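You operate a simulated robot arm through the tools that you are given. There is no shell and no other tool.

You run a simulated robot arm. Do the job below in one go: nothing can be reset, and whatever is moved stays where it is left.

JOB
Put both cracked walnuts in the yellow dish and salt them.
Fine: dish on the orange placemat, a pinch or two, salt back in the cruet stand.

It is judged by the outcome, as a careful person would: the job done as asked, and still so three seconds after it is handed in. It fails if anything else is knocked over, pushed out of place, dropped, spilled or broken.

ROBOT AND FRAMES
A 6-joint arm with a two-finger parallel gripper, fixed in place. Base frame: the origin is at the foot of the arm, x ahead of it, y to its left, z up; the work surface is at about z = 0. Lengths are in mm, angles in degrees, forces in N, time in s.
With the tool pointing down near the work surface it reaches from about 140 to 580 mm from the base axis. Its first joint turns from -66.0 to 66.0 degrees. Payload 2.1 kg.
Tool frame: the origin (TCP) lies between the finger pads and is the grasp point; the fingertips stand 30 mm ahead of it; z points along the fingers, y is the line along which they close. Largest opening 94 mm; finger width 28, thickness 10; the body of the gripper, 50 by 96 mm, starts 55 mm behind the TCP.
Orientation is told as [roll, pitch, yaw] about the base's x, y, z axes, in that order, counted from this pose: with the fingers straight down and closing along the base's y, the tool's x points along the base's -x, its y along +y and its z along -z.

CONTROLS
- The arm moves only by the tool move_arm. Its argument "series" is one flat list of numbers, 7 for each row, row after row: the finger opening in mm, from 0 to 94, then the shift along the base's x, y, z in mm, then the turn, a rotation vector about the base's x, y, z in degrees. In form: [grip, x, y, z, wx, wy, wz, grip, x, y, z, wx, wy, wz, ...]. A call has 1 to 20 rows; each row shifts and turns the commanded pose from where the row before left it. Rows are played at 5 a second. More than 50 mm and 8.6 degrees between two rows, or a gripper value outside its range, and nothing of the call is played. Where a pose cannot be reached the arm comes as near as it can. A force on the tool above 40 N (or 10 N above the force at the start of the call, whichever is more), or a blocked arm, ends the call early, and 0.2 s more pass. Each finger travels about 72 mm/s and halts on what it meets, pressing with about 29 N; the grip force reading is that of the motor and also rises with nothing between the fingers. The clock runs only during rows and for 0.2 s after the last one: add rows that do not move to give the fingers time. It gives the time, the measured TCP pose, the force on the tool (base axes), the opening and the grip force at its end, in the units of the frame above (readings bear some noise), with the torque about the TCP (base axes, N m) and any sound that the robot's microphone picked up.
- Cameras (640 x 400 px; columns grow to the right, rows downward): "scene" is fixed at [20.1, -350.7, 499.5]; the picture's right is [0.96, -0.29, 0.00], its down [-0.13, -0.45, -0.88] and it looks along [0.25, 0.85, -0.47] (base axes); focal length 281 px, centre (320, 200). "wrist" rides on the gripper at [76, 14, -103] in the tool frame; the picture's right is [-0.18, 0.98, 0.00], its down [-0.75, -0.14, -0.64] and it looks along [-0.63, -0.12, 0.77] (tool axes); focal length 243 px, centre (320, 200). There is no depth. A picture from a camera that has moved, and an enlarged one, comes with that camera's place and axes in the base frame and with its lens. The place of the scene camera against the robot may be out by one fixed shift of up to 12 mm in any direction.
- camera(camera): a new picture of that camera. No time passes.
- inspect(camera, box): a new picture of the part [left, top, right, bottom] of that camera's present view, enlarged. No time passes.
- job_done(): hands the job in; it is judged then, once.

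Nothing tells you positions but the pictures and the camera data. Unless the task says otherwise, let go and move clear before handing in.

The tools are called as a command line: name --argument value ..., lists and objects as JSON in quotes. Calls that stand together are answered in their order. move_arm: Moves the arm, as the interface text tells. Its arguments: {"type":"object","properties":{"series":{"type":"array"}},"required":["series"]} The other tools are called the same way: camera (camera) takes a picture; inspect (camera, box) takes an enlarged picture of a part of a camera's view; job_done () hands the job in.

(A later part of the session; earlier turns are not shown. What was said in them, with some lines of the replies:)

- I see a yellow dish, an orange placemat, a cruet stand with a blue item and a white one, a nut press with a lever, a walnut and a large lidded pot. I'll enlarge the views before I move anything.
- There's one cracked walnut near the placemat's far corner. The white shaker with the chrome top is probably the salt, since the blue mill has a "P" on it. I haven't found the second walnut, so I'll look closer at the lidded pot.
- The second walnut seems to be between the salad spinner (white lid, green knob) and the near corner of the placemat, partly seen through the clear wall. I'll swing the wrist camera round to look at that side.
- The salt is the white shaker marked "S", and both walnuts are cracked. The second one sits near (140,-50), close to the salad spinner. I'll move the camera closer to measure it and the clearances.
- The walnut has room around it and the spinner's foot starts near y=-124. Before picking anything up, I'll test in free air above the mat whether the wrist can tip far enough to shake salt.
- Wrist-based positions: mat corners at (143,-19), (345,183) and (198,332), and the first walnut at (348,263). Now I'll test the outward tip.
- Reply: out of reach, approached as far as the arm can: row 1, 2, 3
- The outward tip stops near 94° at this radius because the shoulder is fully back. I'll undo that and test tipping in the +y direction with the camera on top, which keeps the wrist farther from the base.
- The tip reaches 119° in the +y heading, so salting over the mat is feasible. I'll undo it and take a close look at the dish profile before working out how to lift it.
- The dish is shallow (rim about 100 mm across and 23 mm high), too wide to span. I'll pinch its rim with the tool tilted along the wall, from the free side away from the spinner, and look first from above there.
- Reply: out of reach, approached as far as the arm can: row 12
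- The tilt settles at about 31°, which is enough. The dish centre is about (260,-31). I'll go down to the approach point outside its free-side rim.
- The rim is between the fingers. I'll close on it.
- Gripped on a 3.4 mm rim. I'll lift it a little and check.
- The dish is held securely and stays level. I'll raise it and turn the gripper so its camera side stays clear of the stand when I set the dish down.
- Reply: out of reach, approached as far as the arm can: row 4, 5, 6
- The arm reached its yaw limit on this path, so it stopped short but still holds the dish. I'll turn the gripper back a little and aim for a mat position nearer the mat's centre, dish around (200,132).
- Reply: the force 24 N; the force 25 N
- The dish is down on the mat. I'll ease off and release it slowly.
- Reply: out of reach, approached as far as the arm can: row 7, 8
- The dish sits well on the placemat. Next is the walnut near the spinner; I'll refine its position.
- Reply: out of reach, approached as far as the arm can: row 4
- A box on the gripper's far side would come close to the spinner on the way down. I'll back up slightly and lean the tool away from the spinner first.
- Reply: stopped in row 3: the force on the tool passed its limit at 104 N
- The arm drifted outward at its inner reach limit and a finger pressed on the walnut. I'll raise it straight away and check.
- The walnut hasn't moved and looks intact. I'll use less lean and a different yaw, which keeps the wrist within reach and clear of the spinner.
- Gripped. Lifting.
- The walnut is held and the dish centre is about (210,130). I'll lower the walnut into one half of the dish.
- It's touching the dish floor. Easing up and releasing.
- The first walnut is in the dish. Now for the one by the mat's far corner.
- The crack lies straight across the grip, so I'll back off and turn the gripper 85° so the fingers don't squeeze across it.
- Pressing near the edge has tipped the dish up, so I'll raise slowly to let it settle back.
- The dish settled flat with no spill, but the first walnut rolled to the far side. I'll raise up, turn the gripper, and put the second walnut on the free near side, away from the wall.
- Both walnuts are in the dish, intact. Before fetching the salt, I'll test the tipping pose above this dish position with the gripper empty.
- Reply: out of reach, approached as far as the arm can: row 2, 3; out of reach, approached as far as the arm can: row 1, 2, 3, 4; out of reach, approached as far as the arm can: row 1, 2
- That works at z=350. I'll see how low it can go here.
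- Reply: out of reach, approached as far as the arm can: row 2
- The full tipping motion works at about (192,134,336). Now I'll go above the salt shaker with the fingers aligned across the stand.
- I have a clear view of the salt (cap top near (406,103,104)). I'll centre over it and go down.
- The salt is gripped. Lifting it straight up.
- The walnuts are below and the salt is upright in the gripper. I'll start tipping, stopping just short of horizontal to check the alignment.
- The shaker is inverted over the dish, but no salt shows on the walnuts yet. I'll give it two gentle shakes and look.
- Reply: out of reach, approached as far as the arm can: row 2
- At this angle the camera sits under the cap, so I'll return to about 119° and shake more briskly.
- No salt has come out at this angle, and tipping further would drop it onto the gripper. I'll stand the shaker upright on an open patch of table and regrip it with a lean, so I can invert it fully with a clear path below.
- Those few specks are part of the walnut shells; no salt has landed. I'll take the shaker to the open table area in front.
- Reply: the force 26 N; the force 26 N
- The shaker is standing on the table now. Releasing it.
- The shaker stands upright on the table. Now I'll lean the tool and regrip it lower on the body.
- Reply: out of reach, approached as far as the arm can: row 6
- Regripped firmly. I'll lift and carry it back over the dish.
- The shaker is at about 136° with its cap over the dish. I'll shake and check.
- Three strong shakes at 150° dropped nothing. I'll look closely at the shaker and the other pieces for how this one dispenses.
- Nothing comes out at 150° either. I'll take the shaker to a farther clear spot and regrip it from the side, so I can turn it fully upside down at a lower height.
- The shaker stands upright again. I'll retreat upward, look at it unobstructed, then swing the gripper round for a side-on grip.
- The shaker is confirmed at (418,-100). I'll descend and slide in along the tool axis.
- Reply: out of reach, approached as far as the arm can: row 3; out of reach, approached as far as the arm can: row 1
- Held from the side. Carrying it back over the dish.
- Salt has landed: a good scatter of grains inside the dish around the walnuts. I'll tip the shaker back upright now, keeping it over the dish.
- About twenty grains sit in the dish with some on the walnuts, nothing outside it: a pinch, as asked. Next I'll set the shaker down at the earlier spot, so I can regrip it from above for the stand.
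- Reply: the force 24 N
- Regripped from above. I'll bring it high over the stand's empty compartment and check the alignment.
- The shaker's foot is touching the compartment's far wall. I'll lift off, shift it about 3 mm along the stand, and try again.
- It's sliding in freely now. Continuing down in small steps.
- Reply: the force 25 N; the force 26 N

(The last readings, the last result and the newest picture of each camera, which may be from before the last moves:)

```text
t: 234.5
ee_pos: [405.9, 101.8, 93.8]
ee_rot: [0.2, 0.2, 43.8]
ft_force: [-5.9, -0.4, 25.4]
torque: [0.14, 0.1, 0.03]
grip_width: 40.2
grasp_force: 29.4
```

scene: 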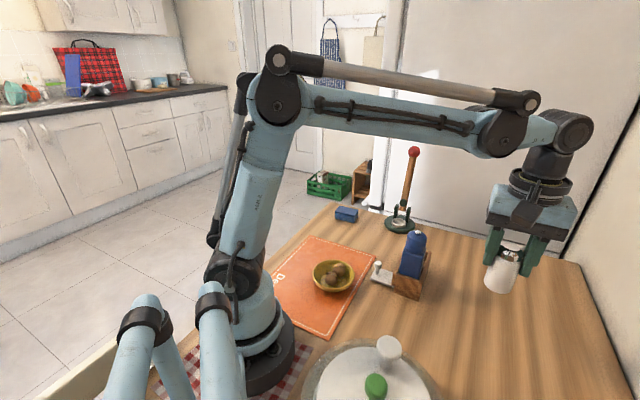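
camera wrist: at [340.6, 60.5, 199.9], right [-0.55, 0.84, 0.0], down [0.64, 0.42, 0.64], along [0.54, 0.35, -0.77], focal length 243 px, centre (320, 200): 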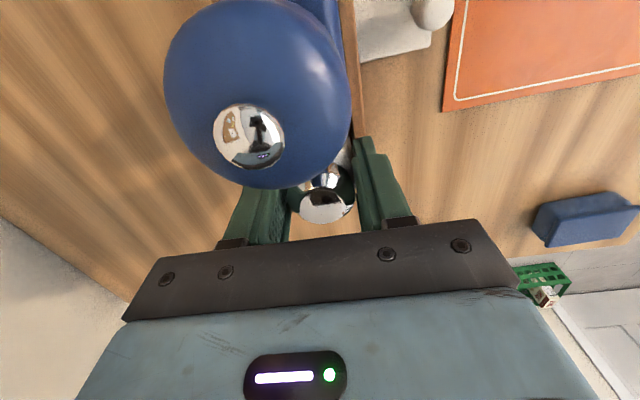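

It's seated on the stand's floor. I'll release and rise straight up.

move_arm --series '[32, 0, 0, 0.8, 0, 0, 0, 40, 0, 0, 0, 0, 0, 0, 44, 0, 0, 0, 0, 0, 0, 50, 0, 0, 0, 0, 0, 0, 58, 0, 0, 0, 0, 0, 0, 64, 0, 0, 0, 0, 0, 0, 64, 0, 0, 0, 0, 0, 0]'

camera --camera "wrist"

move_arm --series '[64, 0, 0, 15, 0, 0, 0, 64, 0, 0, 25, 0, 0, 0, 64, 0, 0, 40, 0, 0, 0, 64, 0, 0, 45, 0, 0, 0, 64, 0, 0, 45, 0, 0, 0, 64, 0, 0, 0, 0, 0, 0]'

camera --camera "wrist"

inspect --camera "scene" --box '[370, 200, 460, 310]'

inspect --camera "wrist" --box '[240, 0, 400, 140]'

```text
t: 236.1
ee_pos: [405.2, 102.3, 95.4]
ee_rot: [0.1, 0.1, 43.7]
ft_force: [-0.1, 0.3, -0.1]
torque: [0.02, 0.03, -0.03]
grip_width: 63.9
grasp_force: 0.2
```

```text
taken
camera wrist: at [341.4, 60.0, 196.6], right [-0.55, 0.84, 0.0], down [0.64, 0.42, 0.64], along [0.54, 0.35, -0.77], focal length 243 px, centre (320, 200)
```

wrist: 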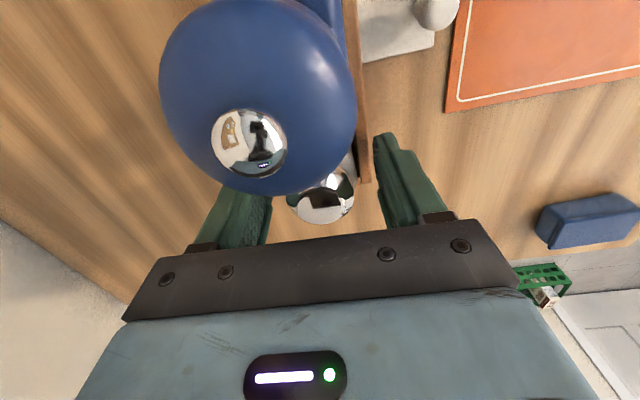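

```text
t: 237.5
ee_pos: [403.5, 102.9, 266.3]
ee_rot: [0.2, 0.1, 43.8]
ft_force: [0.3, 0.5, 0.0]
torque: [0.02, 0.01, 0.04]
grip_width: 64.0
grasp_force: 0.1
```

```text
taken
camera wrist: at [339.3, 60.8, 367.0], right [-0.55, 0.84, 0.0], down [0.64, 0.42, 0.64], along [0.54, 0.35, -0.77], focal length 243 px, centre (320, 200)
```

wrist: 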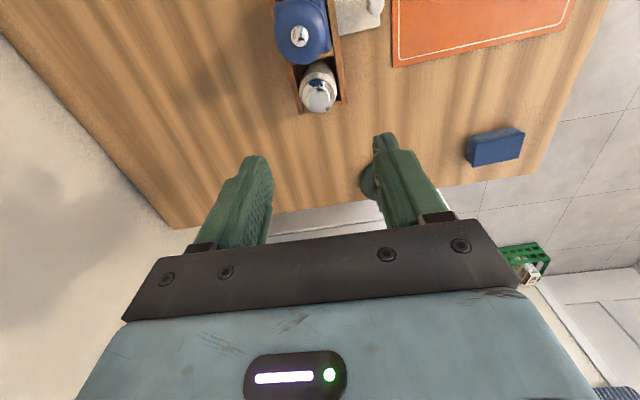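

```text
3.64 times, centred on (415, 255) of scene
camera zoom: at [20.0, -350.7, 499.5], right [0.96, -0.29, 0.0], down [-0.13, -0.45, -0.88], along [0.25, 0.85, -0.47], focal length 1023 px, centre (-26, 0)
```

zoom: 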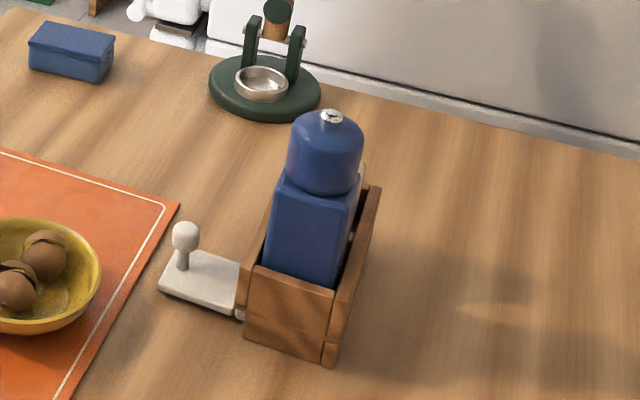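

```text
2.86 times, centred on (320, 70) of wrist
camera zoom: at [339.3, 60.8, 367.0], right [-0.55, 0.84, 0.0], down [0.64, 0.42, 0.64], along [0.54, 0.35, -0.77], focal length 693 px, centre (320, 571)
```

zoom: 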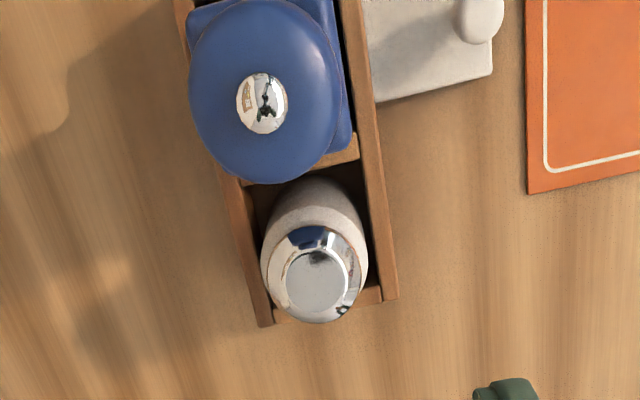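

The salt is back in its compartment. I'll check the dish, the mat and the table for stray grains before finishing.

inspect --camera "scene" --box '[300, 240, 380, 310]'

inspect --camera "scene" --box '[380, 290, 520, 390]'

inspect --camera "scene" --box '[270, 290, 390, 345]'

camera --camera "scene"

```text
5.71 times, centred on (340, 275) of scene
camera zoom: at [20.0, -350.7, 499.5], right [0.96, -0.29, 0.0], down [-0.13, -0.45, -0.88], along [0.25, 0.85, -0.47], focal length 1607 px, centre (206, -229)
```

zoom: 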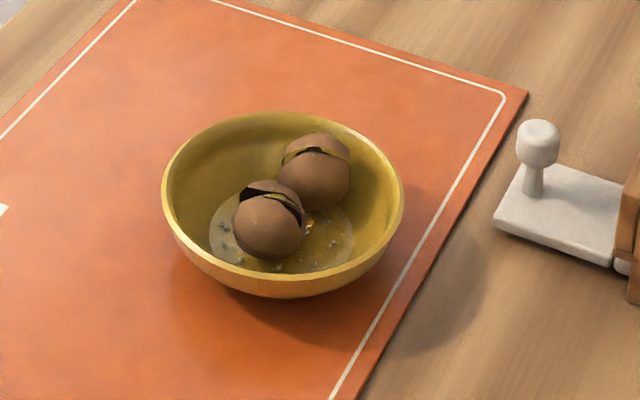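

```text
4.00 times, centred on (450, 340) of scene
camera zoom: at [20.0, -350.7, 499.5], right [0.96, -0.29, 0.0], down [-0.13, -0.45, -0.88], along [0.25, 0.85, -0.47], focal length 1125 px, centre (-200, -360)
```

zoom: 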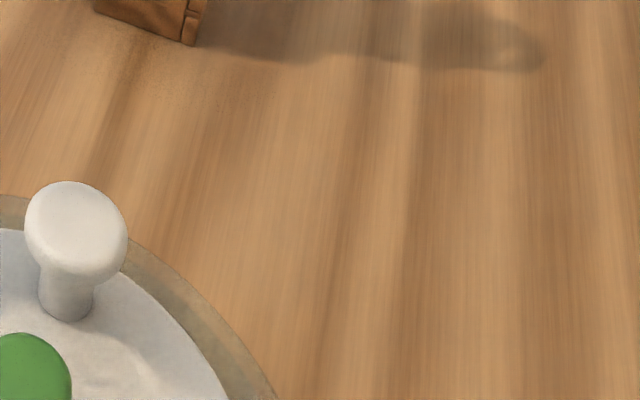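

```text
5.33 times, centred on (330, 318) of scene
camera zoom: at [20.0, -350.7, 499.5], right [0.96, -0.29, 0.0], down [-0.13, -0.45, -0.88], along [0.25, 0.85, -0.47], focal length 1500 px, centre (267, -427)
```

zoom: 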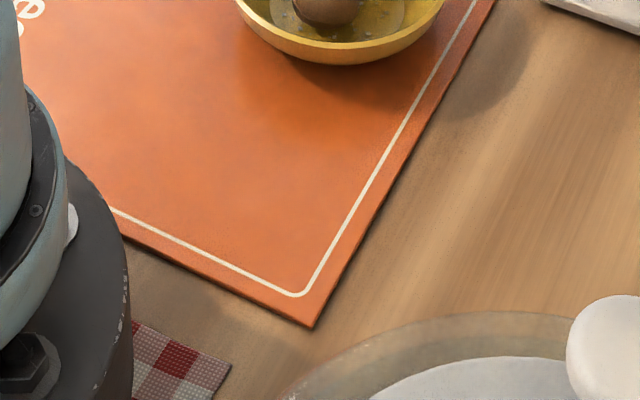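

```text
taken
```

scene: 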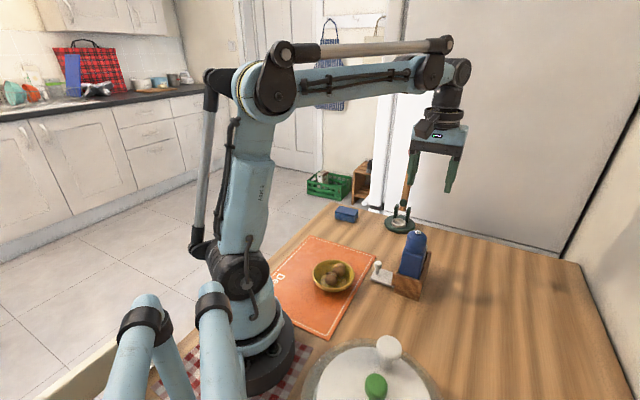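

move_arm --series '[64, -15, 0, 20, 0, 0, 8, 64, -20, 0, 20, 0, 0, 8, 64, -25, 0, 10, 0, 0, 8, 64, -25, 0, 0, 0, 0, 8, 64, -25, 5, 0, 0, 0, 8, 64, -25, 5, 0, 0, 0, 8, 64, -25, 5, 0, 0, 0, 3, 64, 0, 0, 0, 0, 0, 0]'

camera --camera "wrist"

```text
t: 239.3
ee_pos: [244.8, 116.8, 313.5]
ee_rot: [0.2, 0.1, 94.8]
ft_force: [0.9, 0.4, 0.7]
torque: [-0.01, -0.02, 0.0]
grip_width: 64.1
grasp_force: 0.0
```

```text
taken
camera wrist: at [236.5, 40.8, 415.4], right [-0.99, 0.1, 0.0], down [0.08, 0.76, 0.64], along [0.06, 0.64, -0.77], focal length 243 px, centre (320, 200)
```

wrist: 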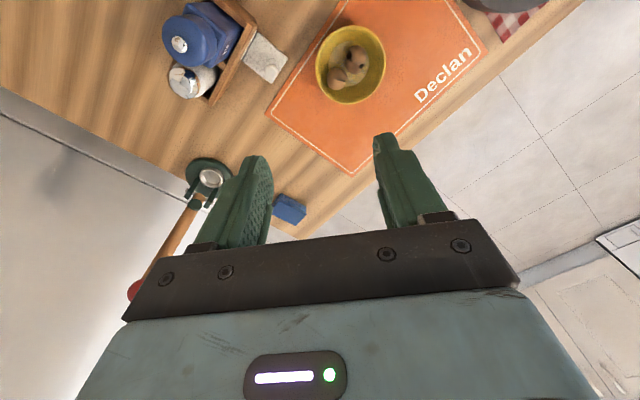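

inspect --camera "wrist" --box '[310, 20, 390, 110]'

inspect --camera "wrist" --box '[330, 40, 372, 90]'

inspect --camera "wrist" --box '[150, 0, 300, 110]'

```text
4.44 times, centred on (350, 65) of wrist
camera zoom: at [236.5, 40.8, 415.4], right [-0.99, 0.1, 0.0], down [0.08, 0.76, 0.64], along [0.06, 0.64, -0.77], focal length 1078 px, centre (187, 800)
```

zoom: 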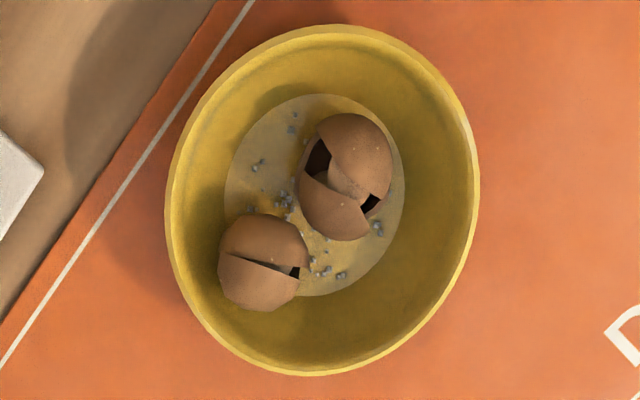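

```text
8.00 times, centred on (351, 65) of wrist
camera zoom: at [236.5, 40.8, 415.4], right [-0.99, 0.1, 0.0], down [0.08, 0.76, 0.64], along [0.06, 0.64, -0.77], focal length 1941 px, centre (72, 1280)
```

zoom: 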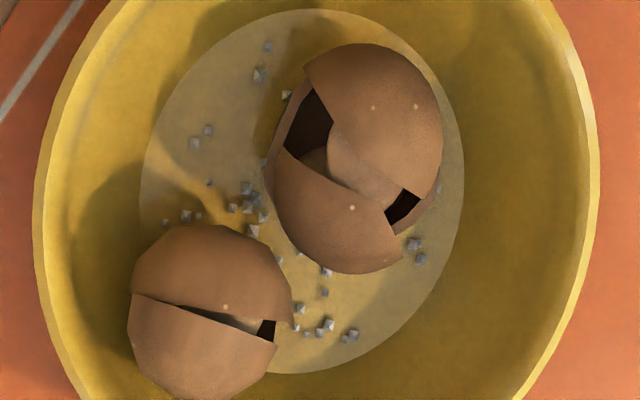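

```text
3.64 times, centred on (225, 55) of wrist
camera zoom: at [236.5, 40.8, 415.4], right [-0.99, 0.1, 0.0], down [0.08, 0.76, 0.64], along [0.06, 0.64, -0.77], focal length 882 px, centre (666, 727)
```

zoom: 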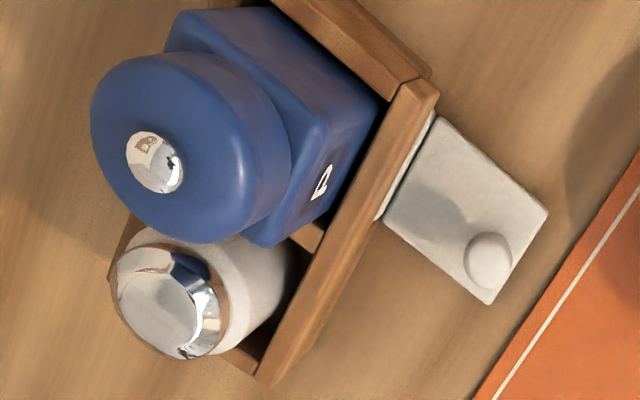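

Both cracked walnuts are in the yellow dish, which sits wholly on the orange placemat with about a pinch of salt in it and none outside. The salt is back in its compartment and the arm is clear, so I'm handing in.

job_done

```text
The job is handed in.
```

Both cracked walnuts are in the yellow dish on the orange placemat, salted, and the salt is back in the cruet stand. I've handed the job in; no verdict has come back yet.

- **Salt:** about 35 grains landed in the dish, roughly a pinch. Most lie on the dish floor around the walnuts rather than on the shells. I saw no grains on the mat or on the parts of the table I checked.
- **Walnut near the salad spinner:** on my first try a finger pressed down on it hard, with a peak force of 104 N. It showed no damage and I gripped it normally afterwards.
- **Dish:** it tipped briefly while I was placing the second walnut, then settled flat with nothing spilled.
- **Shaker:** it gave nothing until turned almost fully upside down, so I stood it on the open table twice to change my grip. It bumped the compartment wall once on the way back in, then seated properly.
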